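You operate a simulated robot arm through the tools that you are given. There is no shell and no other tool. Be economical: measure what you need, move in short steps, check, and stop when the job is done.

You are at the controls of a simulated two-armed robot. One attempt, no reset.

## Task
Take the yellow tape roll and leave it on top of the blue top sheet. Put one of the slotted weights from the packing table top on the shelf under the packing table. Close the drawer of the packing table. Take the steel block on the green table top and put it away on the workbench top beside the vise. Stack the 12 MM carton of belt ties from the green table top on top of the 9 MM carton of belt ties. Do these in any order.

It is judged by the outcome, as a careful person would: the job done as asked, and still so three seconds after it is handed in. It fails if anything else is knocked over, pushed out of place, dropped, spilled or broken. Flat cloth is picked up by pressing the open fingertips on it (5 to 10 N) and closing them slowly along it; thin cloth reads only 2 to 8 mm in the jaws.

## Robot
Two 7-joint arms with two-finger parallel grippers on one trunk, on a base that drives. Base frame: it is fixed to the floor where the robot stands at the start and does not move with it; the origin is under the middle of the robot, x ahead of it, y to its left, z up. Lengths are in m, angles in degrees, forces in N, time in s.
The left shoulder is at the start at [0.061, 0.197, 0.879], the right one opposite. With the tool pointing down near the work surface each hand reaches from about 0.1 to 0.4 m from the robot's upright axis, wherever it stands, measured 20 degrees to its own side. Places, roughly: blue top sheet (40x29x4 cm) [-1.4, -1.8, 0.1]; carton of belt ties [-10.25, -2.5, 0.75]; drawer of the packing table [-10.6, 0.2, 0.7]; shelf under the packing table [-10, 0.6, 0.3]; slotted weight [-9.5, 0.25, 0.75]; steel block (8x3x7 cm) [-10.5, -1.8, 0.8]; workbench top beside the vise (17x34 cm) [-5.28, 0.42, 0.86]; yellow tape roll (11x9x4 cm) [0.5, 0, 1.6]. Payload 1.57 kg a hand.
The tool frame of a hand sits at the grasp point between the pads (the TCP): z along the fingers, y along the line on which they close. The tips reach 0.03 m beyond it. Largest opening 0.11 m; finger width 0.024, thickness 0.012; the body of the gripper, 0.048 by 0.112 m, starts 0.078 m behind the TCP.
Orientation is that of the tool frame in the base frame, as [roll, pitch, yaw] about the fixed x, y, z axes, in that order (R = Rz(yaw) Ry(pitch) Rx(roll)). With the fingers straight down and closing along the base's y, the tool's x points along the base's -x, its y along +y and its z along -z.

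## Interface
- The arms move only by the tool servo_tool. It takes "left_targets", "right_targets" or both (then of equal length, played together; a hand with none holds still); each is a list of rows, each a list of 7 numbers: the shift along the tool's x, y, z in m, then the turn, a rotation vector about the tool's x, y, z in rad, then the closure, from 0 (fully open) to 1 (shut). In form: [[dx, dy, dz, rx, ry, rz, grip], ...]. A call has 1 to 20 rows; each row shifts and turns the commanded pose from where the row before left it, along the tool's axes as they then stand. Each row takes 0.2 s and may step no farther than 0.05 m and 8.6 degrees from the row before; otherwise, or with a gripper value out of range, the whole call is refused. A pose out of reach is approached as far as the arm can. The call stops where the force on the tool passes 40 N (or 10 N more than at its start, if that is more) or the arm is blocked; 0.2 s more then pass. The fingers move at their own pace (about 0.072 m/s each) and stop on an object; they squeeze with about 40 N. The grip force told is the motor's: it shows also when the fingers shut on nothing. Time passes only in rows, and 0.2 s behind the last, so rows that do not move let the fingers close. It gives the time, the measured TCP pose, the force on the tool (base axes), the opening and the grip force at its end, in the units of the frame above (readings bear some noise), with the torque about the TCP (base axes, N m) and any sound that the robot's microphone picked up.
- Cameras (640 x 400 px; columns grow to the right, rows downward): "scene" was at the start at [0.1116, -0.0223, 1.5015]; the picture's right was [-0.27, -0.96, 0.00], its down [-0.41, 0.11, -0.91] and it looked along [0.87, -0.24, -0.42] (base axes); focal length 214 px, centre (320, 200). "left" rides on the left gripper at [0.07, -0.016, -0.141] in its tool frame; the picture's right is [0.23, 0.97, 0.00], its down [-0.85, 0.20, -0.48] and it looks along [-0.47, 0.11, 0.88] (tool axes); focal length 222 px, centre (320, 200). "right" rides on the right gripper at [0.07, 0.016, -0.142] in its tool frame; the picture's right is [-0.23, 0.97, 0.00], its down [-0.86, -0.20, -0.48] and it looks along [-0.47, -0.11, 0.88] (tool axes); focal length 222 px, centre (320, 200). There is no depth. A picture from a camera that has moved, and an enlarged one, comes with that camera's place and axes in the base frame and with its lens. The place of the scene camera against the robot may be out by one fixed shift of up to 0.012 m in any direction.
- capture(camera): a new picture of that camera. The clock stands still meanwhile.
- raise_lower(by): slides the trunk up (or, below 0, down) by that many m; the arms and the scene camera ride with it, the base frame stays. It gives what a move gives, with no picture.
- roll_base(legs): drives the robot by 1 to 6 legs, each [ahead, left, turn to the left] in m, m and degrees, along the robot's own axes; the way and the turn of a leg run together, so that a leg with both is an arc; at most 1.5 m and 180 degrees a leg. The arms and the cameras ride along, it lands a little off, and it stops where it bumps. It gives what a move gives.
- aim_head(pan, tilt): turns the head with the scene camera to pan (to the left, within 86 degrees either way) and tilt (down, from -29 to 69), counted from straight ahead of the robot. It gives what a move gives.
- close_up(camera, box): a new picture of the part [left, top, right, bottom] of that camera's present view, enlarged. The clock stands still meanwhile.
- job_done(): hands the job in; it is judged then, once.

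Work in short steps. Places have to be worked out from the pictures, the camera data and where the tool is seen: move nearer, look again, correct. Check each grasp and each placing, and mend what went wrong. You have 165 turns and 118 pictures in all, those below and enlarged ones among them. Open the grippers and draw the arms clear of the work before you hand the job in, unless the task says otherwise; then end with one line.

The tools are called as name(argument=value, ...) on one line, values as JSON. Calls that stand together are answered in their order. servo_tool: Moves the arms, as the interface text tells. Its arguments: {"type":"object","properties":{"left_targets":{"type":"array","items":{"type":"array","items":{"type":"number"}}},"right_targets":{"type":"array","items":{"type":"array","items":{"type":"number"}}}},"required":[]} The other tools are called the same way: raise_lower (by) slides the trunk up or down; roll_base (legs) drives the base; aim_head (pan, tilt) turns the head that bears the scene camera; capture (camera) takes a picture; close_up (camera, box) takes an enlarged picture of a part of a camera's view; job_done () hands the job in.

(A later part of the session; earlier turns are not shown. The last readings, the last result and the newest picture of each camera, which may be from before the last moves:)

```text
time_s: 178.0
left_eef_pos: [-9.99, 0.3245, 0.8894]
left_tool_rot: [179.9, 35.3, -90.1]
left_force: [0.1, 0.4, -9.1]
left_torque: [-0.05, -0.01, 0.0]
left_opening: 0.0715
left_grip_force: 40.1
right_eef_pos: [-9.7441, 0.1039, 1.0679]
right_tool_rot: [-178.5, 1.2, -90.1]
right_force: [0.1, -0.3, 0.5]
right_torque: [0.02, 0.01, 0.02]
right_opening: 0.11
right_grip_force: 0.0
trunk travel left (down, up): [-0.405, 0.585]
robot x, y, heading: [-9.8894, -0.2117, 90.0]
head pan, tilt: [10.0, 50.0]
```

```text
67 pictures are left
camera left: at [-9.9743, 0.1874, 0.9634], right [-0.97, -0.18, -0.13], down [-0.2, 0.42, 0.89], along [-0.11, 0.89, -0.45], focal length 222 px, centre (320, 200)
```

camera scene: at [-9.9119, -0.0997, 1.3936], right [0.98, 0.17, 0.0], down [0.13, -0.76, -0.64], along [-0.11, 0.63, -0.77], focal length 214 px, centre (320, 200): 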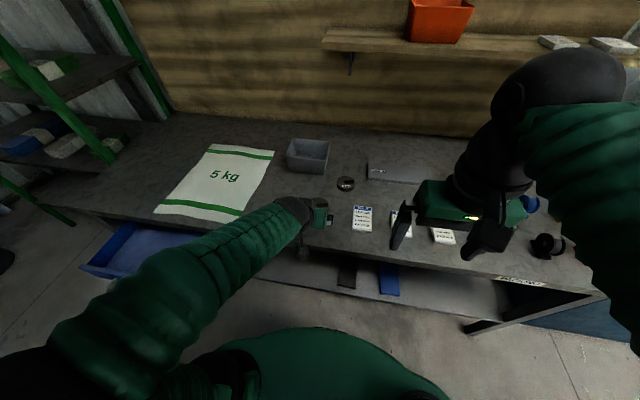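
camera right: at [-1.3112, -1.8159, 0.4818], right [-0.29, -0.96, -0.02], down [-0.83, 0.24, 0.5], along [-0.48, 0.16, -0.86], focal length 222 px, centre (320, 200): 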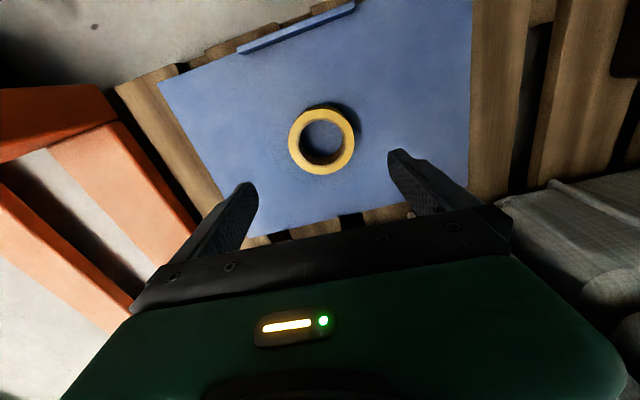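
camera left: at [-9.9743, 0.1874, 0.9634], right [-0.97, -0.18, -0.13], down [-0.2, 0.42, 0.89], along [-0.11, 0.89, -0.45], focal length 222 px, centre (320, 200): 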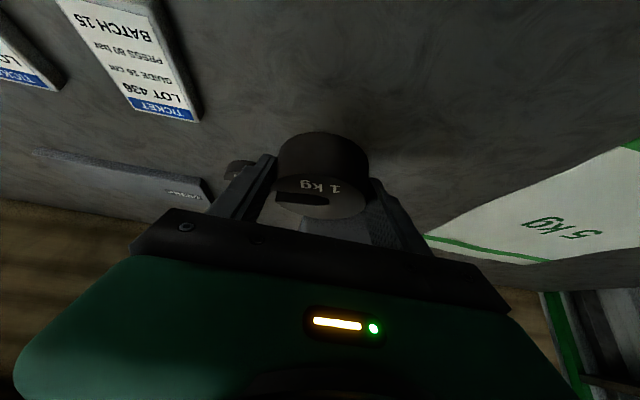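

It's held, with about 9 N of load. I'll back off, lower the trunk, and look at the shelf.

roll_base(legs=[[-0.36, 0.03, 0]])

raise_lower(by=-0.4)

aim_head(pan=5, tilt=40)

capture(camera="scene")

capture(camera="left")

```text
time_s: 180.4
left_eef_pos: [-10.024, -0.0422, 0.8884]
left_tool_rot: [179.9, 35.3, -89.7]
left_force: [-0.8, -0.3, -9.7]
left_torque: [-0.07, -0.02, 0.02]
left_opening: 0.0716
left_grip_force: 40.3
right_eef_pos: [-9.7765, -0.2612, 1.0688]
right_tool_rot: [-178.5, 1.2, -89.7]
right_force: [-1.6, 0.0, -0.5]
right_torque: [0.0, 0.0, -0.02]
right_opening: 0.11
right_grip_force: 0.1
trunk travel left (down, up): [-0.405, 0.585]
robot x, y, heading: [-9.9164, -0.5805, 90.3]
head pan, tilt: [10.0, 50.0]
```

```text
time_s: 184.2
left_eef_pos: [-10.0242, -0.0431, 0.4893]
left_tool_rot: [179.9, 35.5, -89.7]
left_force: [0.5, -0.7, -9.8]
left_torque: [-0.06, -0.04, -0.01]
left_opening: 0.0714
left_grip_force: 39.8
right_eef_pos: [-9.7783, -0.2626, 0.6683]
right_tool_rot: [-178.5, 1.2, -89.8]
right_force: [0.0, 0.3, 0.2]
right_torque: [-0.01, 0.04, 0.05]
right_opening: 0.1097
right_grip_force: 0.0
trunk travel left (down, up): [-0.005, 0.985]
robot x, y, heading: [-9.9198, -0.5744, 90.4]
head pan, tilt: [10.0, 50.0]
```

```text
time_s: 184.9
left_eef_pos: [-10.0245, -0.0439, 0.4889]
left_tool_rot: [179.8, 35.4, -89.6]
left_force: [-0.4, -0.3, -10.1]
left_torque: [-0.08, -0.01, 0.03]
left_opening: 0.0717
left_grip_force: 40.1
right_eef_pos: [-9.7774, -0.2621, 0.6685]
right_tool_rot: [-178.5, 1.3, -89.8]
right_force: [0.6, -0.4, -0.4]
right_torque: [-0.01, -0.04, 0.02]
right_opening: 0.11
right_grip_force: 0.1
trunk travel left (down, up): [-0.005, 0.985]
robot x, y, heading: [-9.9175, -0.579, 90.5]
head pan, tilt: [5.0, 40.0]
```

```text
66 pictures are left
camera scene: at [-9.9371, -0.4573, 1.0076], right [1.0, 0.09, 0.0], down [0.06, -0.64, -0.76], along [-0.07, 0.76, -0.65], focal length 214 px, centre (320, 200)
```

scene: 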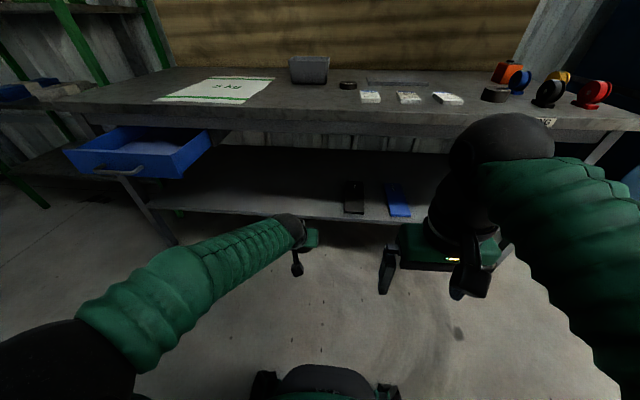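

```text
65 pictures are left
camera left: at [-10.007, -0.1812, 0.5637], right [-0.97, -0.19, -0.13], down [-0.2, 0.42, 0.89], along [-0.11, 0.89, -0.45], focal length 222 px, centre (320, 200)
```

left: 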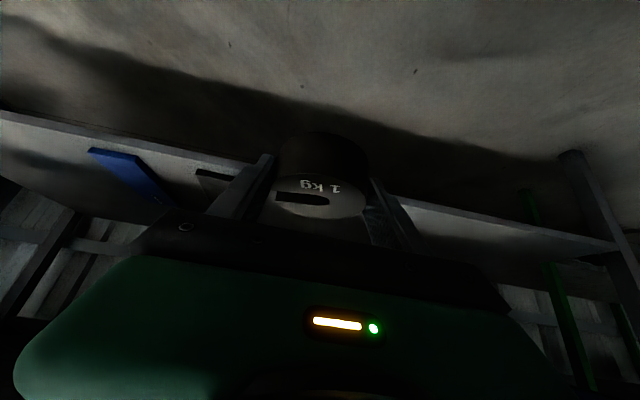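

The shelf's front edge is at y ≈ 0.243 and its top at z ≈ 0.30–0.325. I'll lower the hand to 0.40 and drive in.

servo_tool(left_targets=[[0.017, 0, 0.0245, 0, 0, 0, 1], [0.017, 0, 0.0245, 0, 0, 0, 1], [0.017, 0, 0.0245, 0, 0, 0, 1], [0, 0, 0, 0, 0, 0, 1]])

roll_base(legs=[[0.2, 0, -0.3]])

capture(camera="left")

capture(camera="scene")

```text
time_s: 185.9
left_eef_pos: [-10.0247, -0.0441, 0.3993]
left_tool_rot: [179.9, 35.4, -89.7]
left_force: [0.4, 0.5, -9.6]
left_torque: [-0.07, 0.0, 0.0]
left_opening: 0.0717
left_grip_force: 39.5
right_eef_pos: [-9.7784, -0.2619, 0.6678]
right_tool_rot: [-178.5, 1.4, -89.7]
right_force: [0.0, 0.4, -0.5]
right_torque: [-0.02, 0.03, 0.01]
right_opening: 0.1099
right_grip_force: 0.1
trunk travel left (down, up): [-0.005, 0.985]
robot x, y, heading: [-9.9184, -0.5737, 90.4]
head pan, tilt: [5.0, 40.0]
```

```text
time_s: 187.5
left_eef_pos: [-10.0222, 0.1596, 0.4]
left_tool_rot: [179.9, 35.4, -90.1]
left_force: [-0.2, 0.4, -9.3]
left_torque: [-0.07, -0.05, -0.02]
left_opening: 0.0718
left_grip_force: 40.5
right_eef_pos: [-9.7771, -0.058, 0.6689]
right_tool_rot: [-178.4, 1.3, -90.0]
right_force: [0.4, 0.0, 0.4]
right_torque: [-0.02, 0.01, -0.02]
right_opening: 0.1099
right_grip_force: 0.0
trunk travel left (down, up): [-0.005, 0.985]
robot x, y, heading: [-9.9212, -0.3726, 90.3]
head pan, tilt: [5.0, 40.0]
```

```text
64 pictures are left
camera left: at [-10.0055, 0.0224, 0.475], right [-0.97, -0.19, -0.13], down [-0.2, 0.42, 0.89], along [-0.11, 0.89, -0.45], focal length 222 px, centre (320, 200)
```

left: 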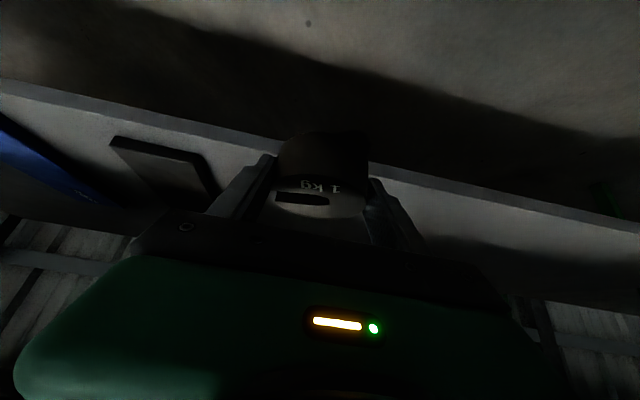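

```text
63 pictures are left
camera scene: at [-9.9375, -0.2528, 1.0076], right [1.0, 0.09, 0.0], down [0.06, -0.64, -0.76], along [-0.07, 0.76, -0.64], focal length 214 px, centre (320, 200)
```

scene: 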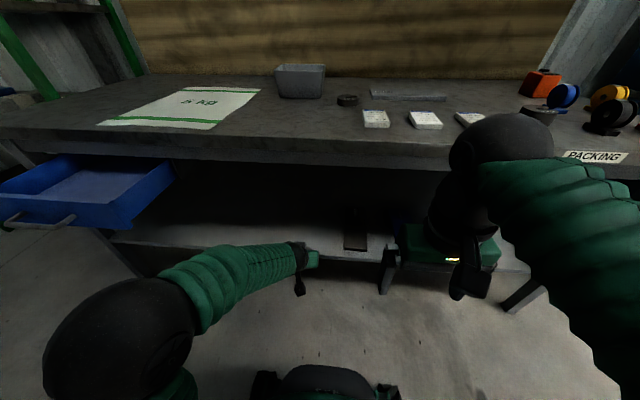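

The shelf top is at z ≈ 0.31. I'll drive in another 0.145, then lower in small steps.

roll_base(legs=[[0.145, 0, 0]])

servo_tool(left_targets=[[0.0086, 0, 0.0123, 0, 0, 0, 1], [0.0086, 0, 0.0123, 0, 0, 0, 1], [0.003, 0, 0.004, 0, 0, 0, 1], [0.003, 0, 0.004, 0, 0, 0, 1], [0, 0, 0, 0, 0, 0, 1]])

capture(camera="left")

```text
time_s: 188.9
left_eef_pos: [-10.0224, 0.3076, 0.4003]
left_tool_rot: [179.9, 35.5, -90.0]
left_force: [0.1, -0.5, -9.5]
left_torque: [-0.06, -0.02, 0.02]
left_opening: 0.0716
left_grip_force: 40.4
right_eef_pos: [-9.7769, 0.0891, 0.6681]
right_tool_rot: [-178.5, 1.3, -89.9]
right_force: [-0.3, 0.4, 0.1]
right_torque: [-0.02, 0.01, 0.02]
right_opening: 0.1099
right_grip_force: 0.1
trunk travel left (down, up): [-0.005, 0.985]
robot x, y, heading: [-9.9179, -0.2262, 89.9]
head pan, tilt: [5.0, 40.0]
```

```text
time_s: 190.1
left_eef_pos: [-10.0419, 0.3141, 0.3739]
left_tool_rot: [-178.9, 36.6, -86.9]
left_force: [-0.3, -0.5, -9.1]
left_torque: [-0.08, -0.02, 0.03]
left_opening: 0.0712
left_grip_force: 39.7
right_eef_pos: [-9.7767, 0.0861, 0.6704]
right_tool_rot: [-178.5, 1.4, -89.9]
right_force: [1.0, 0.9, 0.1]
right_torque: [-0.01, 0.02, -0.01]
right_opening: 0.1101
right_grip_force: 0.0
trunk travel left (down, up): [-0.005, 0.985]
robot x, y, heading: [-9.9218, -0.227, 90.0]
head pan, tilt: [5.0, 40.0]
```

```text
62 pictures are left
camera left: at [-10.0195, 0.1755, 0.4454], right [-0.96, -0.23, -0.15], down [-0.23, 0.39, 0.89], along [-0.14, 0.89, -0.43], focal length 222 px, centre (320, 200)
```

left: 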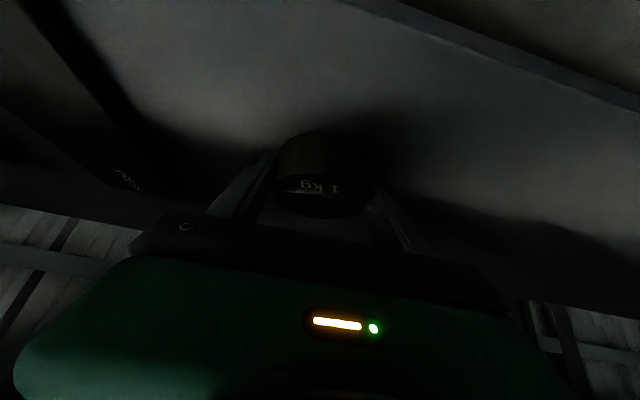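

The pose deviated slightly, so something on the arm may be touching. I'll look.

aim_head(pan=25, tilt=60)

capture(camera="scene")

```text
time_s: 190.9
left_eef_pos: [-10.0412, 0.3143, 0.3705]
left_tool_rot: [-179.2, 36.5, -86.9]
left_force: [0.1, 0.0, -10.2]
left_torque: [-0.08, -0.06, 0.06]
left_opening: 0.0715
left_grip_force: 39.7
right_eef_pos: [-9.778, 0.0877, 0.6692]
right_tool_rot: [-178.4, 1.3, -89.8]
right_force: [0.4, -0.4, 0.0]
right_torque: [0.01, 0.0, -0.03]
right_opening: 0.11
right_grip_force: 0.0
trunk travel left (down, up): [-0.005, 0.985]
robot x, y, heading: [-9.9229, -0.2228, 90.1]
head pan, tilt: [25.0, 60.0]
```

```text
61 pictures are left
camera scene: at [-9.9586, -0.1299, 0.9811], right [0.91, 0.42, 0.0], down [0.37, -0.79, -0.5], along [-0.21, 0.45, -0.87], focal length 214 px, centre (320, 200)
```

scene: 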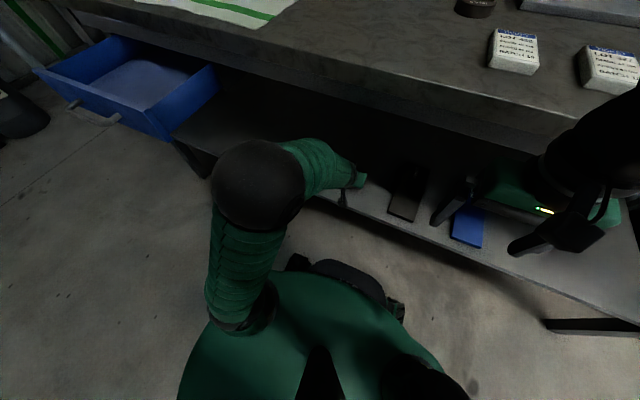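

The elbow is just in front of the table and nothing seems jammed. I'll keep lowering in small steps and watch the force.

servo_tool(left_targets=[[0.003, 0, 0.004, 0, 0, 0, 1], [0.003, 0, 0.004, 0, 0, 0, 1], [0, 0, 0, 0, 0, 0, 1]])

```text
time_s: 191.6
left_eef_pos: [-10.101, 0.3249, 0.3838]
left_tool_rot: [-176.6, 38.7, -77.9]
left_force: [0.1, 0.4, -8.7]
left_torque: [-0.08, 0.03, 0.0]
left_opening: 0.0716
left_grip_force: 39.7
right_eef_pos: [-9.7778, 0.0868, 0.6694]
right_tool_rot: [-178.6, 1.5, -89.9]
right_force: [-0.1, 0.4, -0.9]
right_torque: [0.01, -0.03, -0.01]
right_opening: 0.1102
right_grip_force: 0.1
trunk travel left (down, up): [-0.005, 0.985]
robot x, y, heading: [-9.9235, -0.2259, 90.4]
head pan, tilt: [25.0, 60.0]
stopped in row 3 (left hand): the arm was blocked; the commanded pose is now the measured one
```

The arm deflects at this extension (a joint limit, as before). I'll pull the hand back 9 cm, restore the orientation, and use the base for the rest.

servo_tool(left_targets=[[0.0146, -0.0125, -0.0204, 0, 0, 0, 1], [0.0146, -0.0125, -0.0204, 0, 0, 0, 1], [0.0146, -0.0125, -0.0204, 0.037, 0.033, 0.082, 1], [0.0146, -0.0125, -0.0204, 0.037, 0.033, 0.082, 1], [0, 0, 0, 0, 0, 0, 1]])

```text
time_s: 192.1
left_eef_pos: [-10.2086, 0.2878, 0.3832]
left_tool_rot: [-179.3, 38.2, -64.3]
left_force: [-0.6, 0.0, -10.4]
left_torque: [-0.02, -0.1, -0.01]
left_opening: 0.0717
left_grip_force: 39.5
right_eef_pos: [-9.7783, 0.0859, 0.6692]
right_tool_rot: [-178.4, 1.6, -89.8]
right_force: [0.6, -0.4, 0.1]
right_torque: [0.01, 0.02, -0.01]
right_opening: 0.1098
right_grip_force: 0.0
trunk travel left (down, up): [-0.005, 0.985]
robot x, y, heading: [-9.9191, -0.2238, 90.1]
head pan, tilt: [25.0, 60.0]
stopped in row 2 (left hand): the arm was blocked; the commanded pose is now the measured one
```

The arm is swinging off to the left. I'll back the robot straight out first so it has free space.

roll_base(legs=[[-0.36, 0, 0]])

capture(camera="scene")

```text
time_s: 194.4
left_eef_pos: [-10.2074, -0.0798, 0.3837]
left_tool_rot: [-179.5, 38.1, -64.1]
left_force: [0.1, 0.5, -10.0]
left_torque: [-0.05, -0.07, 0.04]
left_opening: 0.0715
left_grip_force: 39.8
right_eef_pos: [-9.7777, -0.2793, 0.6696]
right_tool_rot: [-178.3, 1.5, -89.7]
right_force: [0.1, -0.8, -0.5]
right_torque: [0.02, 0.05, -0.02]
right_opening: 0.1101
right_grip_force: 0.1
trunk travel left (down, up): [-0.005, 0.985]
robot x, y, heading: [-9.9218, -0.5939, 90.2]
head pan, tilt: [25.0, 60.0]
```

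```text
60 pictures are left
camera scene: at [-9.9579, -0.4974, 0.9809], right [0.9, 0.43, 0.0], down [0.37, -0.78, -0.5], along [-0.21, 0.45, -0.87], focal length 214 px, centre (320, 200)
```

scene: 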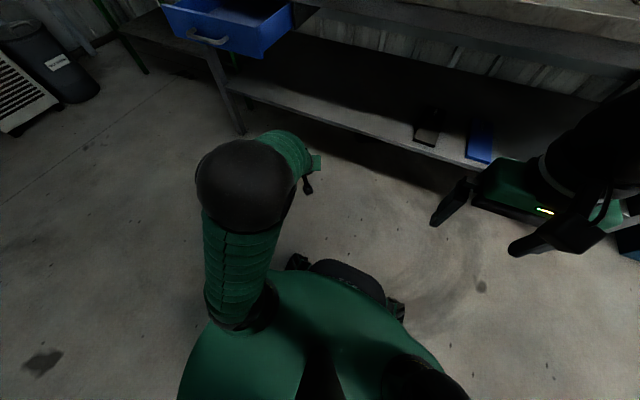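

The elbow has flipped high with the forearm near vertical. In free space I'll bring the hand closer and re-straighten it.

servo_tool(left_targets=[[0.0192, -0.0196, -0.0252, 0, 0, 0, 1], [0.0192, -0.0196, -0.0252, 0, 0, 0, 1], [0.0192, -0.0196, -0.0252, 0, 0, 0, 1], [0.0192, -0.0196, -0.0252, 0, 0, 0, 1], [0.0192, -0.0196, -0.0252, 0, 0, 0, 1], [0, 0, 0, 0.07, 0.0135, 0.089, 1], [0, 0, 0, 0.07, 0.0135, 0.089, 1], [0, 0, 0, 0.07, 0.0135, 0.089, 1], [0, 0, 0, 0.07, 0.0135, 0.089, 1], [0, 0, 0, 0, 0, 0, 1]])

capture(camera="scene")

```text
time_s: 194.9
left_eef_pos: [-10.3166, -0.1461, 0.3941]
left_tool_rot: [179.5, 38.6, -44.8]
left_force: [0.3, -0.1, -10.1]
left_torque: [0.0, -0.11, -0.01]
left_opening: 0.0716
left_grip_force: 40.1
right_eef_pos: [-9.7794, -0.281, 0.6696]
right_tool_rot: [-178.4, 1.7, -89.7]
right_force: [-0.1, 0.7, -0.5]
right_torque: [-0.02, 0.0, 0.02]
right_opening: 0.1098
right_grip_force: 0.1
trunk travel left (down, up): [-0.005, 0.985]
robot x, y, heading: [-9.9189, -0.5923, 90.6]
head pan, tilt: [25.0, 60.0]
stopped in row 2 (left hand): the arm was blocked; the commanded pose is now the measured one
```

```text
59 pictures are left
camera scene: at [-9.96, -0.4975, 0.9805], right [0.9, 0.43, 0.0], down [0.37, -0.78, -0.5], along [-0.21, 0.45, -0.87], focal length 214 px, centre (320, 200)
```

scene: 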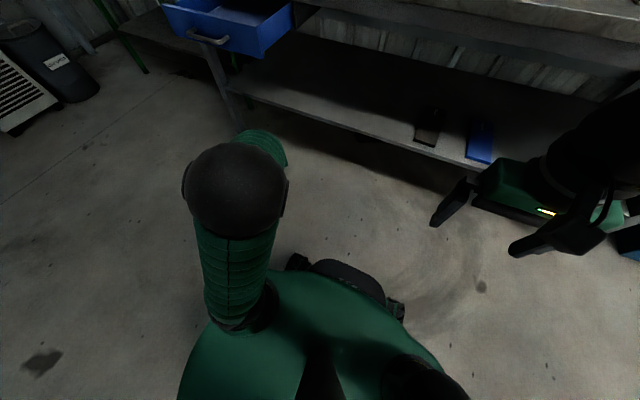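

Commands keep driving the arm further left. I'll try raising the hand straight up, toward the region where it behaved well.

servo_tool(left_targets=[[-0.0187, 0, -0.0234, 0, 0, 0, 1], [-0.0187, 0, -0.0234, 0, 0, 0, 1], [-0.0187, 0, -0.0234, 0, 0, 0, 1], [-0.0187, 0, -0.0234, 0, 0, 0, 1]])

```text
time_s: 195.5
left_eef_pos: [-10.4263, -0.2327, 0.4423]
left_tool_rot: [167.3, 40.7, -35.3]
left_force: [0.9, -0.2, -10.4]
left_torque: [-0.01, -0.11, 0.0]
left_opening: 0.0715
left_grip_force: 40.3
right_eef_pos: [-9.7787, -0.2811, 0.6713]
right_tool_rot: [-178.3, 1.6, -89.7]
right_force: [0.3, 0.4, -0.3]
right_torque: [-0.01, -0.02, 0.0]
right_opening: 0.1101
right_grip_force: 0.0
trunk travel left (down, up): [-0.005, 0.985]
robot x, y, heading: [-9.9238, -0.5919, 90.3]
head pan, tilt: [25.0, 60.0]
stopped in row 2 (left hand): the arm was blocked; the commanded pose is now the measured one
```

It went up but also sideways. I'll combine upward steps with un-tilting back toward vertical.

servo_tool(left_targets=[[-0.01, 0, -0.03, 0, 0.14, 0, 1], [-0.008, 0, -0.03, 0, 0.14, 0, 1]])

servo_tool(left_targets=[[-0.005, 0, -0.03, 0, 0.14, 0, 1], [0, 0, -0.03, 0, 0.14, 0, 1]])

capture(camera="scene")

```text
time_s: 196.0
left_eef_pos: [-10.4521, -0.2848, 0.4933]
left_tool_rot: [156.6, 33.8, -30.3]
left_force: [0.1, -0.1, -10.4]
left_torque: [0.07, -0.15, -0.01]
left_opening: 0.0715
left_grip_force: 40.1
right_eef_pos: [-9.7782, -0.2829, 0.6691]
right_tool_rot: [-178.4, 1.7, -89.7]
right_force: [0.2, 0.3, -0.8]
right_torque: [0.02, -0.04, 0.01]
right_opening: 0.1102
right_grip_force: 0.1
trunk travel left (down, up): [-0.005, 0.985]
robot x, y, heading: [-9.9198, -0.5905, 90.3]
head pan, tilt: [25.0, 60.0]
stopped in row 2 (left hand): the arm was blocked; the commanded pose is now the measured one
```

```text
time_s: 196.6
left_eef_pos: [-10.4161, -0.2746, 0.5451]
left_tool_rot: [159.4, 18.7, -24.1]
left_force: [-0.1, 0.6, -9.9]
left_torque: [0.1, -0.08, 0.02]
left_opening: 0.0717
left_grip_force: 39.8
right_eef_pos: [-9.7772, -0.2827, 0.67]
right_tool_rot: [-178.4, 1.7, -89.6]
right_force: [0.7, 0.4, -0.2]
right_torque: [-0.04, 0.03, 0.0]
right_opening: 0.1101
right_grip_force: 0.1
trunk travel left (down, up): [-0.005, 0.985]
robot x, y, heading: [-9.918, -0.5914, 90.5]
head pan, tilt: [25.0, 60.0]
```

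```text
58 pictures are left
camera scene: at [-9.9581, -0.4977, 0.9807], right [0.9, 0.43, 0.0], down [0.37, -0.78, -0.5], along [-0.21, 0.45, -0.87], focal length 214 px, centre (320, 200)
```

scene: 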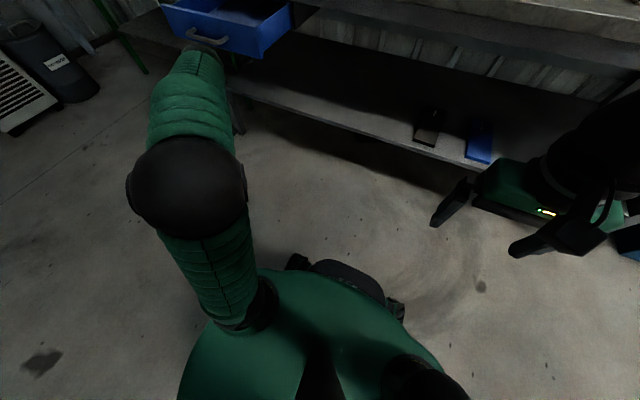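

It's free again. I'll bring the tool vertical, then untwist the yaw back to -90.

servo_tool(left_targets=[[0, 0, -0.015, 0.087, 0.083, 0, 1], [0, 0, -0.015, 0.087, 0.083, 0, 1], [0, 0, -0.015, 0.087, 0.083, 0, 1], [0, 0, -0.015, 0.087, 0.083, 0, 1], [0, 0, 0, 0, 0, 0.14, 1], [0, 0, 0, 0, 0, 0.14, 1], [0, 0, 0, 0, 0, 0.14, 1], [0, 0, 0, 0, 0, 0.14, 1], [0, 0, 0, 0, 0, 0, 1]])

```text
time_s: 198.6
left_eef_pos: [-10.4043, -0.2667, 0.602]
left_tool_rot: [179.9, 0.4, -52.8]
left_force: [0.5, -0.2, -10.0]
left_torque: [0.02, -0.05, -0.02]
left_opening: 0.0714
left_grip_force: 40.4
right_eef_pos: [-9.7772, -0.2819, 0.6704]
right_tool_rot: [-178.3, 1.8, -89.7]
right_force: [-0.2, 0.3, -1.4]
right_torque: [-0.02, -0.01, 0.0]
right_opening: 0.1102
right_grip_force: 0.2
trunk travel left (down, up): [-0.005, 0.985]
robot x, y, heading: [-9.9198, -0.5893, 90.4]
head pan, tilt: [25.0, 60.0]
```

The tool is vertical again. I'll finish the yaw and move the hand back in front at about ahead 0.40, left 0.12.

servo_tool(left_targets=[[0, 0, 0, 0, 0, 0.13, 1], [0, 0, 0, 0, 0, 0.13, 1], [0, 0, 0, 0, 0, 0.13, 1], [0, 0, 0, 0, 0, 0.13, 1], [0, 0, 0, 0, 0, 0.13, 1], [-0.0086, -0.0405, 0, 0, 0, 0, 1], [-0.0086, -0.0405, 0, 0, 0, 0, 1], [-0.0086, -0.0405, 0, 0, 0, 0, 1], [-0.0086, -0.0405, 0, 0, 0, 0, 1], [-0.0086, -0.0405, 0, 0, 0, 0, 1], [-0.0086, -0.0405, 0, 0, 0, 0, 1], [-0.0086, -0.0405, 0, 0, 0, 0, 1], [-0.0086, -0.0405, 0, 0, 0, 0, 1], [-0.0086, -0.0405, 0, 0, 0, 0, 1], [0, 0, 0, 0, 0, 0, 1]])

capture(camera="scene")

```text
time_s: 201.8
left_eef_pos: [-10.0372, -0.187, 0.6018]
left_tool_rot: [179.8, 0.2, -90.0]
left_force: [0.4, -0.1, -9.3]
left_torque: [0.06, -0.03, -0.05]
left_opening: 0.0715
left_grip_force: 39.8
right_eef_pos: [-9.7756, -0.2825, 0.6708]
right_tool_rot: [-178.5, 1.7, -89.6]
right_force: [0.2, -0.6, -0.4]
right_torque: [0.01, 0.02, 0.02]
right_opening: 0.1101
right_grip_force: 0.0
trunk travel left (down, up): [-0.005, 0.985]
robot x, y, heading: [-9.9211, -0.5891, 90.3]
head pan, tilt: [25.0, 60.0]
```

```text
57 pictures are left
camera scene: at [-9.9568, -0.4975, 0.981], right [0.9, 0.43, 0.0], down [0.37, -0.78, -0.5], along [-0.21, 0.45, -0.87], focal length 214 px, centre (320, 200)
```

scene: 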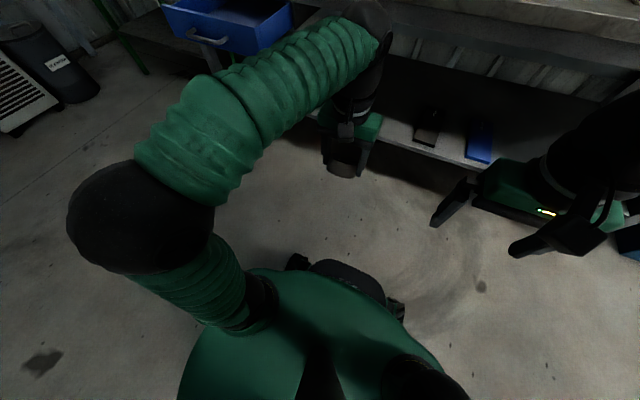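

The configuration is healthy again. I'll tilt 35° here, then lower in free air to test the placing height.

servo_tool(left_targets=[[-0.01, 0, 0.0, 0, -0.122, 0, 1], [-0.01, 0, 0.0, 0, -0.122, 0, 1], [-0.01, 0, 0.0, 0, -0.122, 0, 1], [-0.01, 0, 0.0, 0, -0.122, 0, 1], [-0.01, 0, 0.0, 0, -0.122, 0, 1], [0.0172, 0, 0.0246, 0, 0, 0, 1], [0.0172, 0, 0.0246, 0, 0, 0, 1], [0.0172, 0, 0.0246, 0, 0, 0, 1], [0.0172, 0, 0.0246, 0, 0, 0, 1], [0, 0, 0, 0, 0, 0, 1]])

```text
time_s: 204.0
left_eef_pos: [-10.0383, -0.1417, 0.4936]
left_tool_rot: [179.7, 35.2, -90.3]
left_force: [1.1, -0.8, -9.4]
left_torque: [-0.06, 0.0, -0.01]
left_opening: 0.0716
left_grip_force: 40.0
right_eef_pos: [-9.7769, -0.2807, 0.6707]
right_tool_rot: [-178.4, 1.7, -89.7]
right_force: [1.0, -0.2, -0.4]
right_torque: [0.01, -0.01, 0.0]
right_opening: 0.11
right_grip_force: 0.0
trunk travel left (down, up): [-0.005, 0.985]
robot x, y, heading: [-9.9161, -0.5899, 89.9]
head pan, tilt: [25.0, 60.0]
```

Clean so far, at ahead 0.45. I'll lower by another 0.14 in small steps.

servo_tool(left_targets=[[0.0115, 0, 0.0164, 0, 0, 0, 1], [0.0115, 0, 0.0164, 0, 0, 0, 1], [0.0115, 0, 0.0164, 0, 0, 0, 1], [0.0115, 0, 0.0164, 0, 0, 0, 1], [0.0115, 0, 0.0164, 0, 0, 0, 1], [0, 0, 0, 0, 0, 0, 1]])

```text
time_s: 205.4
left_eef_pos: [-10.0403, -0.1413, 0.3942]
left_tool_rot: [179.7, 35.2, -90.2]
left_force: [0.7, -0.2, -10.0]
left_torque: [-0.07, -0.03, -0.02]
left_opening: 0.0717
left_grip_force: 40.3
right_eef_pos: [-9.7764, -0.2817, 0.6709]
right_tool_rot: [-178.5, 1.7, -89.7]
right_force: [0.1, -0.2, -0.1]
right_torque: [-0.01, -0.01, 0.0]
right_opening: 0.1099
right_grip_force: 0.0
trunk travel left (down, up): [-0.005, 0.985]
robot x, y, heading: [-9.9153, -0.592, 90.4]
head pan, tilt: [25.0, 60.0]
```

servo_tool(left_targets=[[0.0086, 0, 0.0123, 0, 0, 0, 1], [0.0086, 0, 0.0123, 0, 0, 0, 1], [0.0086, 0, 0.0123, 0, 0, 0, 1], [0.0086, 0, 0.0123, 0, 0, 0, 1], [0, 0, 0, 0, 0, 0, 1]])

```text
time_s: 206.6
left_eef_pos: [-10.0376, -0.141, 0.3328]
left_tool_rot: [179.6, 35.2, -90.2]
left_force: [0.0, -0.8, -10.2]
left_torque: [-0.07, -0.04, 0.02]
left_opening: 0.0716
left_grip_force: 40.3
right_eef_pos: [-9.7757, -0.2806, 0.6713]
right_tool_rot: [-178.5, 1.7, -89.7]
right_force: [0.2, 0.3, -0.5]
right_torque: [-0.02, -0.03, 0.01]
right_opening: 0.1103
right_grip_force: 0.1
trunk travel left (down, up): [-0.005, 0.985]
robot x, y, heading: [-9.92, -0.5928, 90.2]
head pan, tilt: [25.0, 60.0]
```

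The pose works down to 0.333. I'll go back up to 0.40 and tuck the right hand outward so it stays clear of the table edge.

servo_tool(left_targets=[[-0.0115, 0, -0.0164, 0, 0, 0, 1], [-0.0115, 0, -0.0164, 0, 0, 0, 1], [-0.0115, 0, -0.0164, 0, 0, 0, 1], [0, 0, 0, 0, 0, 0, 1], [0, 0, 0, 0, 0, 0, 1], [0, 0, 0, 0, 0, 0, 1]], right_targets=[[0, -0.04, 0, 0, 0, 0, 0], [0.01, -0.04, 0, 0, 0, 0, 0], [0.03, -0.03, 0, 0, 0, 0, 0], [0.03, -0.03, 0, 0, 0, 0, 0], [0.03, 0, 0, 0, 0, 0, 0], [0, 0, 0, 0, 0, 0, 0]])

```text
time_s: 208.0
left_eef_pos: [-10.0394, -0.1421, 0.3934]
left_tool_rot: [179.5, 35.2, -90.2]
left_force: [-0.2, -0.6, -9.6]
left_torque: [-0.09, -0.07, 0.0]
left_opening: 0.0716
left_grip_force: 39.5
right_eef_pos: [-9.6714, -0.2916, 0.6701]
right_tool_rot: [-178.4, 1.7, -89.6]
right_force: [0.3, -0.3, -0.7]
right_torque: [0.03, -0.02, 0.03]
right_opening: 0.1101
right_grip_force: 0.0
right hand out of reach, approached as far as the arm can: row 3, 4, 5
trunk travel left (down, up): [-0.005, 0.985]
robot x, y, heading: [-9.9195, -0.5926, 90.5]
head pan, tilt: [25.0, 60.0]
```

The right hand will end at y ≈ 0.15, which is clear. I'll drive in 0.435.

roll_base(legs=[[0.435, 0, -0.4]])

capture(camera="left")

```text
time_s: 210.7
left_eef_pos: [-10.044, 0.2926, 0.3933]
left_tool_rot: [179.6, 35.2, -90.1]
left_force: [-0.7, -0.3, -9.9]
left_torque: [-0.1, -0.02, 0.0]
left_opening: 0.0717
left_grip_force: 40.1
right_eef_pos: [-9.6747, 0.142, 0.6702]
right_tool_rot: [-178.5, 1.7, -89.6]
right_force: [-0.3, -0.3, -0.5]
right_torque: [0.02, -0.01, -0.04]
right_opening: 0.1101
right_grip_force: 0.1
trunk travel left (down, up): [-0.005, 0.985]
robot x, y, heading: [-9.921, -0.1614, 90.7]
head pan, tilt: [25.0, 60.0]
```

```text
56 pictures are left
camera left: at [-10.0266, 0.154, 0.4686], right [-0.97, -0.19, -0.12], down [-0.2, 0.42, 0.89], along [-0.11, 0.89, -0.45], focal length 222 px, centre (320, 200)
```

left: 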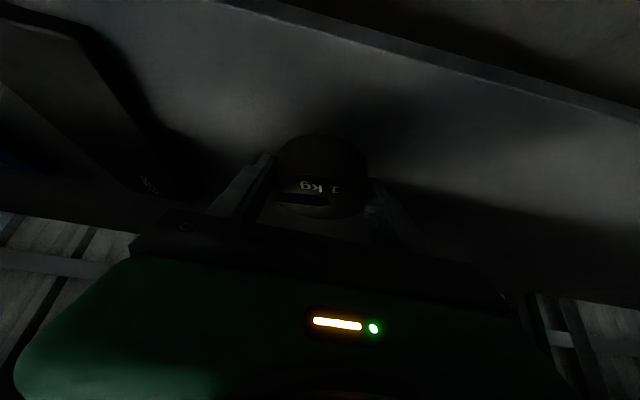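

The weight is well inside the shelf edge. I'll lower in small steps until the load goes off the hand.

servo_tool(left_targets=[[0.0086, 0, 0.0123, 0, 0, 0, 1], [0.0057, 0, 0.0082, 0, 0, 0, 1], [0.0029, 0, 0.0041, 0, 0, 0, 1], [0, 0, 0, 0, 0, 0, 1]])

```text
time_s: 211.7
left_eef_pos: [-10.0443, 0.2908, 0.3643]
left_tool_rot: [179.6, 35.2, -89.9]
left_force: [-0.2, -0.1, -9.6]
left_torque: [-0.06, -0.01, -0.01]
left_opening: 0.0713
left_grip_force: 40.3
right_eef_pos: [-9.674, 0.1413, 0.6706]
right_tool_rot: [-178.6, 1.8, -89.6]
right_force: [-1.1, 0.2, 0.0]
right_torque: [0.01, -0.01, 0.01]
right_opening: 0.11
right_grip_force: 0.1
trunk travel left (down, up): [-0.005, 0.985]
robot x, y, heading: [-9.9202, -0.1552, 90.5]
head pan, tilt: [25.0, 60.0]
```

servo_tool(left_targets=[[0.0029, 0, 0.0041, 0, 0, 0, 1], [0.0029, 0, 0.0041, 0, 0, 0, 1], [0.0029, 0, 0.0041, 0, 0, 0, 1], [0, 0, 0, 0, 0, 0, 1]])

```text
time_s: 212.3
left_eef_pos: [-10.0452, 0.2933, 0.3616]
left_tool_rot: [179.5, 36.1, -90.1]
left_force: [-1.5, -8.2, 23.5]
left_torque: [-0.49, -1.06, -0.31]
left_opening: 0.0715
left_grip_force: 39.6
right_eef_pos: [-9.6744, 0.1398, 0.6722]
right_tool_rot: [-178.6, 1.8, -89.6]
right_force: [0.7, 0.7, -0.4]
right_torque: [-0.02, -0.01, 0.03]
right_opening: 0.1099
right_grip_force: 0.1
trunk travel left (down, up): [-0.005, 0.985]
robot x, y, heading: [-9.922, -0.1604, 90.7]
head pan, tilt: [25.0, 60.0]
stopped in row 2 (left hand): the force on the tool passed its limit at 43 N (the readings are from after the stop); the commanded pose is now the measured one
```

It's in contact, so the shelf is at ≈ 0.328. I'll release slowly, raise the fingers straight up, and look.

servo_tool(left_targets=[[-0.0006, 0, -0.0008, 0, 0, 0, 0.9], [0, 0, 0, 0, 0, 0, 0.3], [0, 0, 0, 0, 0, 0, 0.1], [0, 0, 0, 0, 0, 0, 0], [-0.0057, 0, -0.0082, 0, 0, 0, 0], [-0.0115, 0, -0.0164, 0, 0, 0, 0], [-0.0115, 0, -0.0164, 0, 0, 0, 0], [0, 0, 0, 0, 0, 0, 0]])

capture(camera="left")

```text
time_s: 214.1
left_eef_pos: [-10.0434, 0.2931, 0.411]
left_tool_rot: [179.5, 35.7, -89.9]
left_force: [0.4, -0.1, -0.2]
left_torque: [0.01, 0.01, -0.03]
left_opening: 0.1102
left_grip_force: 0.1
right_eef_pos: [-9.6737, 0.1405, 0.6711]
right_tool_rot: [-178.5, 1.8, -89.7]
right_force: [0.3, -0.5, 0.9]
right_torque: [-0.02, -0.02, 0.0]
right_opening: 0.1104
right_grip_force: 0.0
trunk travel left (down, up): [-0.005, 0.985]
robot x, y, heading: [-9.923, -0.161, 90.5]
head pan, tilt: [25.0, 60.0]
```

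```text
55 pictures are left
camera left: at [-10.0263, 0.155, 0.4845], right [-0.97, -0.19, -0.13], down [-0.2, 0.41, 0.89], along [-0.12, 0.89, -0.44], focal length 222 px, centre (320, 200)
```

left: 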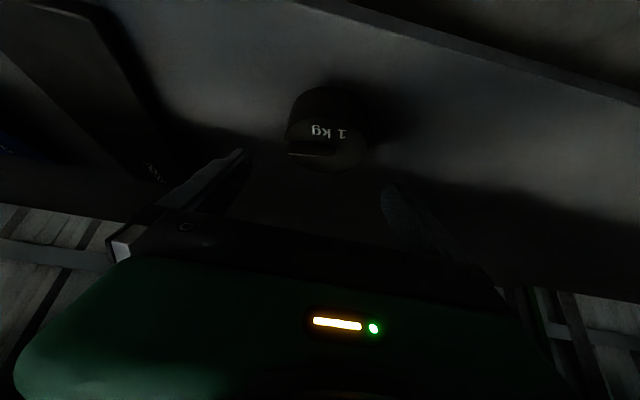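

The weight rests on the shelf. I'll back out, return the left hand to vertical, and raise the trunk for the drawer.

roll_base(legs=[[-0.4, 0, 0]])

servo_tool(left_targets=[[-0.017, 0, -0.025, 0, 0, 0, 0], [-0.017, 0, -0.025, 0, 0, 0, 0], [-0.017, 0, -0.025, 0, 0, 0, 0], [0, 0, 0, 0, 0.122, 0, 0], [0, 0, 0, 0, 0.122, 0, 0], [0, 0, 0, 0, 0.122, 0, 0], [0, 0, 0, 0, 0.122, 0, 0.5], [0, 0, 0, 0, 0.122, 0, 1], [0, 0, 0, 0, 0, 0, 1], [0, 0, 0, 0, 0, 0, 1]])

raise_lower(by=0.3)

aim_head(pan=30, tilt=40)

capture(camera="scene")

```text
time_s: 216.6
left_eef_pos: [-10.0403, -0.1158, 0.4102]
left_tool_rot: [179.4, 35.6, -89.8]
left_force: [0.0, -0.5, -0.8]
left_torque: [-0.01, -0.02, 0.01]
left_opening: 0.1101
left_grip_force: 0.1
right_eef_pos: [-9.6702, -0.2646, 0.6706]
right_tool_rot: [-178.5, 1.7, -89.3]
right_force: [0.3, -0.2, 0.3]
right_torque: [0.02, 0.0, -0.03]
right_opening: 0.1098
right_grip_force: 0.0
trunk travel left (down, up): [-0.005, 0.985]
robot x, y, heading: [-9.9178, -0.5655, 90.6]
head pan, tilt: [25.0, 60.0]
```

```text
time_s: 218.8
left_eef_pos: [-10.0408, -0.1171, 0.5012]
left_tool_rot: [179.6, 0.7, -89.4]
left_force: [0.3, -0.2, -0.1]
left_torque: [0.0, -0.03, 0.02]
left_opening: 0.0
left_grip_force: 16.1
right_eef_pos: [-9.6726, -0.2635, 0.6705]
right_tool_rot: [-178.5, 1.6, -89.4]
right_force: [-0.7, 0.7, 0.0]
right_torque: [0.01, -0.01, -0.01]
right_opening: 0.1102
right_grip_force: 0.2
trunk travel left (down, up): [-0.005, 0.985]
robot x, y, heading: [-9.916, -0.5645, 90.9]
head pan, tilt: [25.0, 60.0]
```

```text
time_s: 221.8
left_eef_pos: [-10.0395, -0.1153, 0.8014]
left_tool_rot: [179.5, 0.8, -89.3]
left_force: [0.0, -0.1, -0.5]
left_torque: [0.0, -0.02, 0.0]
left_opening: 0.0
left_grip_force: 21.8
right_eef_pos: [-9.6705, -0.2633, 0.9705]
right_tool_rot: [-178.4, 1.7, -89.3]
right_force: [0.1, 0.2, 0.2]
right_torque: [-0.01, -0.05, 0.0]
right_opening: 0.1099
right_grip_force: 0.1
trunk travel left (down, up): [-0.305, 0.685]
robot x, y, heading: [-9.9199, -0.5659, 90.9]
head pan, tilt: [25.0, 60.0]
```

```text
time_s: 222.6
left_eef_pos: [-10.0405, -0.116, 0.8014]
left_tool_rot: [179.6, 0.8, -89.3]
left_force: [-0.9, 0.6, 0.3]
left_torque: [-0.01, -0.03, 0.01]
left_opening: 0.0
left_grip_force: 21.4
right_eef_pos: [-9.6714, -0.2634, 0.9695]
right_tool_rot: [-178.4, 1.7, -89.3]
right_force: [0.1, 0.3, -0.1]
right_torque: [-0.01, 0.02, -0.01]
right_opening: 0.1099
right_grip_force: 0.0
trunk travel left (down, up): [-0.305, 0.685]
robot x, y, heading: [-9.9171, -0.5627, 91.1]
head pan, tilt: [30.0, 40.0]
```

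```text
54 pictures are left
camera scene: at [-9.9698, -0.4577, 1.3078], right [0.86, 0.51, 0.0], down [0.33, -0.55, -0.76], along [-0.39, 0.66, -0.64], focal length 214 px, centre (320, 200)
```

scene: 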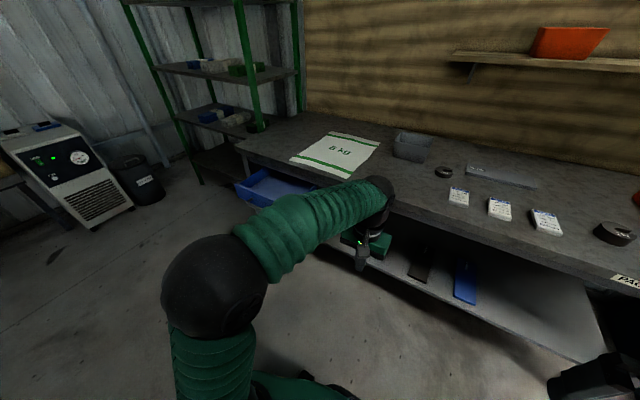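

The drawer's handle is at about (-10.56, 0.01, 0.68). I'll tilt the closed left fingers 28° forward, lower, and move in front of it.

servo_tool(left_targets=[[0, 0, 0, 0, -0.122, 0, 1], [0, 0, 0, 0, -0.122, 0, 1], [0, 0, 0, 0, -0.122, 0, 1], [0, 0, 0, 0, -0.122, 0, 1], [0.016, 0, 0.029, 0, 0, 0, 1], [0.016, 0, 0.029, 0, 0, 0, 1], [0.016, 0, 0.029, 0, 0, 0, 1], [0, 0, 0, 0, 0, 0, 1]])

roll_base(legs=[[0, 0.52, -1]])

capture(camera="scene")

capture(camera="left")

```text
time_s: 224.4
left_eef_pos: [-10.0402, -0.1181, 0.7007]
left_tool_rot: [179.5, 28.8, -89.7]
left_force: [1.0, -0.2, 0.9]
left_torque: [0.0, 0.02, 0.02]
left_opening: 0.0001
left_grip_force: 21.5
right_eef_pos: [-9.6704, -0.263, 0.9705]
right_tool_rot: [-178.4, 1.6, -89.4]
right_force: [-0.2, -1.4, 0.3]
right_torque: [-0.03, 0.02, 0.03]
right_opening: 0.1099
right_grip_force: 0.1
trunk travel left (down, up): [-0.305, 0.685]
robot x, y, heading: [-9.9182, -0.5644, 90.9]
head pan, tilt: [30.0, 40.0]
```

```text
time_s: 227.4
left_eef_pos: [-10.5436, -0.1108, 0.7025]
left_tool_rot: [179.3, 28.7, -91.6]
left_force: [0.7, -0.1, 0.8]
left_torque: [-0.05, 0.03, -0.01]
left_opening: 0.0001
left_grip_force: 21.6
right_eef_pos: [-10.1779, -0.2715, 0.9682]
right_tool_rot: [-178.5, 1.7, -91.2]
right_force: [0.2, 0.1, 0.3]
right_torque: [0.01, 0.02, 0.01]
right_opening: 0.11
right_grip_force: 0.0
trunk travel left (down, up): [-0.305, 0.685]
robot x, y, heading: [-10.4365, -0.5628, 88.7]
head pan, tilt: [30.0, 40.0]
```

```text
53 pictures are left
camera scene: at [-10.4836, -0.4552, 1.308], right [0.88, 0.48, 0.0], down [0.31, -0.56, -0.77], along [-0.37, 0.67, -0.64], focal length 214 px, centre (320, 200)
```

scene: 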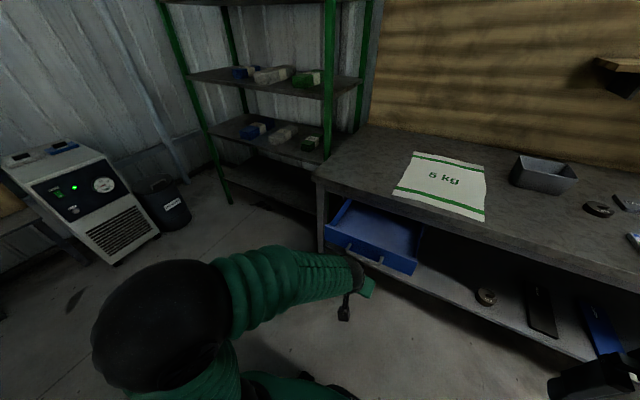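

```text
52 pictures are left
camera left: at [-10.5299, -0.2399, 0.792], right [-0.98, -0.17, -0.1], down [-0.18, 0.52, 0.83], along [-0.09, 0.83, -0.54], focal length 222 px, centre (320, 200)
```

left: 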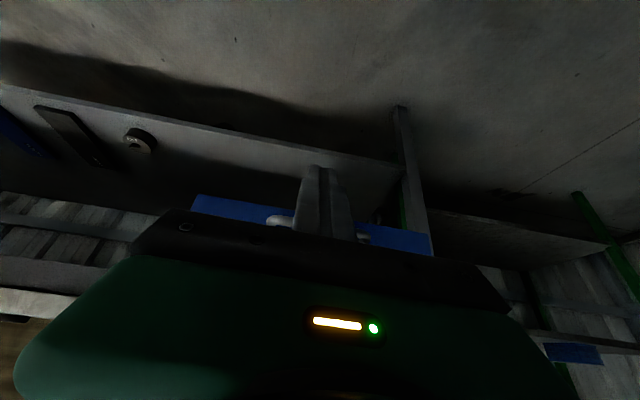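

The fingers line up with the handle, and the weight can be seen sitting on the shelf. I'll lower 2 cm and push by driving forward in stages.

servo_tool(left_targets=[[0.0096, 0.0, 0.0175, 0, 0, 0, 1], [0, 0, 0, 0, 0, 0, 1]])

roll_base(legs=[[0.2, 0, 1]])

capture(camera="scene")

```text
time_s: 228.1
left_eef_pos: [-10.5437, -0.1109, 0.6816]
left_tool_rot: [179.5, 28.8, -91.7]
left_force: [0.4, 0.0, -1.3]
left_torque: [0.0, 0.0, -0.01]
left_opening: 0.0001
left_grip_force: 21.7
right_eef_pos: [-10.1801, -0.2705, 0.9704]
right_tool_rot: [-178.6, 1.7, -91.2]
right_force: [0.2, -0.3, 0.0]
right_torque: [0.0, 0.0, -0.02]
right_opening: 0.11
right_grip_force: 0.2
trunk travel left (down, up): [-0.305, 0.685]
robot x, y, heading: [-10.4394, -0.5626, 88.7]
head pan, tilt: [30.0, 40.0]
```

```text
time_s: 229.6
left_eef_pos: [-10.5531, 0.0864, 0.6804]
left_tool_rot: [179.5, 28.6, -90.5]
left_force: [0.3, -0.1, -0.2]
left_torque: [0.0, 0.04, -0.01]
left_opening: 0.0002
left_grip_force: 20.9
right_eef_pos: [-10.1851, -0.0655, 0.9703]
right_tool_rot: [-178.5, 1.6, -90.0]
right_force: [0.2, 0.3, -0.6]
right_torque: [-0.02, -0.03, 0.02]
right_opening: 0.11
right_grip_force: 0.1
trunk travel left (down, up): [-0.305, 0.685]
robot x, y, heading: [-10.4314, -0.3645, 89.9]
head pan, tilt: [30.0, 40.0]
```

```text
51 pictures are left
camera scene: at [-10.4868, -0.2549, 1.3078], right [0.87, 0.5, 0.0], down [0.32, -0.56, -0.76], along [-0.38, 0.66, -0.64], focal length 214 px, centre (320, 200)
```

scene: 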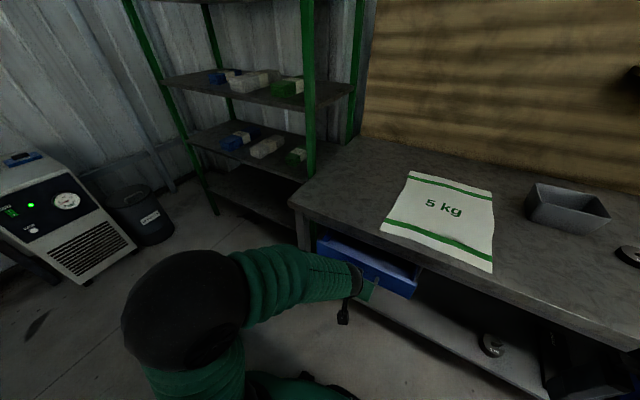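

The drawer is moving. I'll push another 5 cm and look again.

roll_base(legs=[[0.05, 0, 0]])

close_up(camera="scene", box=[260, 160, 500, 320])

```text
time_s: 230.6
left_eef_pos: [-10.5511, 0.1367, 0.681]
left_tool_rot: [179.5, 28.6, -90.6]
left_force: [0.3, 0.3, 0.0]
left_torque: [-0.02, 0.0, 0.04]
left_opening: 0.0
left_grip_force: 20.9
right_eef_pos: [-10.1844, -0.0141, 0.9697]
right_tool_rot: [-178.5, 1.5, -90.1]
right_force: [-0.1, 0.4, -0.1]
right_torque: [-0.03, 0.03, 0.03]
right_opening: 0.1101
right_grip_force: 0.0
trunk travel left (down, up): [-0.305, 0.685]
robot x, y, heading: [-10.4348, -0.3147, 90.0]
head pan, tilt: [30.0, 40.0]
```

```text
2.50 times, centred on (380, 240) of scene
camera zoom: at [-10.4866, -0.2041, 1.3077], right [0.87, 0.5, 0.0], down [0.32, -0.56, -0.76], along [-0.38, 0.66, -0.64], focal length 536 px, centre (170, 100)
```

zoom: 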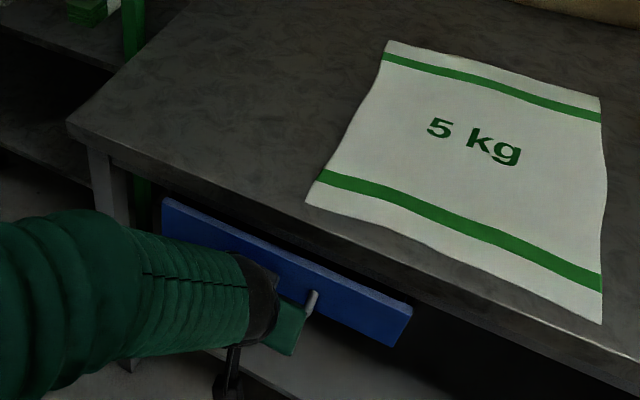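

Only a few centimetres remain. I'll push the rest with the arm in 1 cm steps until it stops.

servo_tool(left_targets=[[-0.0088, 0, 0.0048, 0, 0, 0, 1], [-0.0088, 0, 0.0048, 0, 0, 0, 1], [-0.0088, 0, 0.0048, 0, 0, 0, 1], [-0.0088, 0, 0.0048, 0, 0, 0, 1], [-0.0088, 0, 0.0048, 0, 0, 0, 1], [-0.0088, 0, 0.0048, 0, 0, 0, 1]])

close_up(camera="scene", box=[260, 160, 500, 320])

```text
time_s: 231.2
left_eef_pos: [-10.5529, 0.1495, 0.6746]
left_tool_rot: [179.0, 27.6, -90.9]
left_force: [-0.1, -3.6, -2.2]
left_torque: [0.37, 0.0, 0.05]
left_opening: 0.0
left_grip_force: 21.5
right_eef_pos: [-10.1847, -0.0161, 0.9699]
right_tool_rot: [-178.5, 1.5, -90.1]
right_force: [0.1, 0.5, 0.2]
right_torque: [0.01, -0.03, 0.0]
right_opening: 0.11
right_grip_force: 0.0
trunk travel left (down, up): [-0.305, 0.685]
robot x, y, heading: [-10.4389, -0.3157, 90.0]
head pan, tilt: [30.0, 40.0]
stopped in row 3 (left hand): the force on the tool passed its limit at 54 N (the readings are from after the stop); the commanded pose is now the measured one
```

```text
2.50 times, centred on (380, 240) of scene
camera zoom: at [-10.486, -0.2071, 1.3081], right [0.87, 0.5, 0.0], down [0.32, -0.56, -0.77], along [-0.38, 0.66, -0.64], focal length 536 px, centre (170, 100)
```

zoom: 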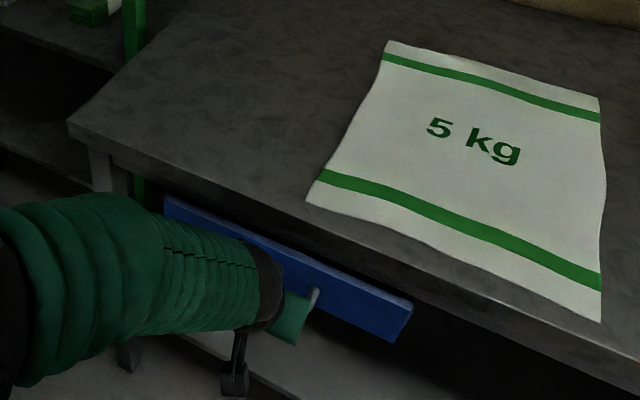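

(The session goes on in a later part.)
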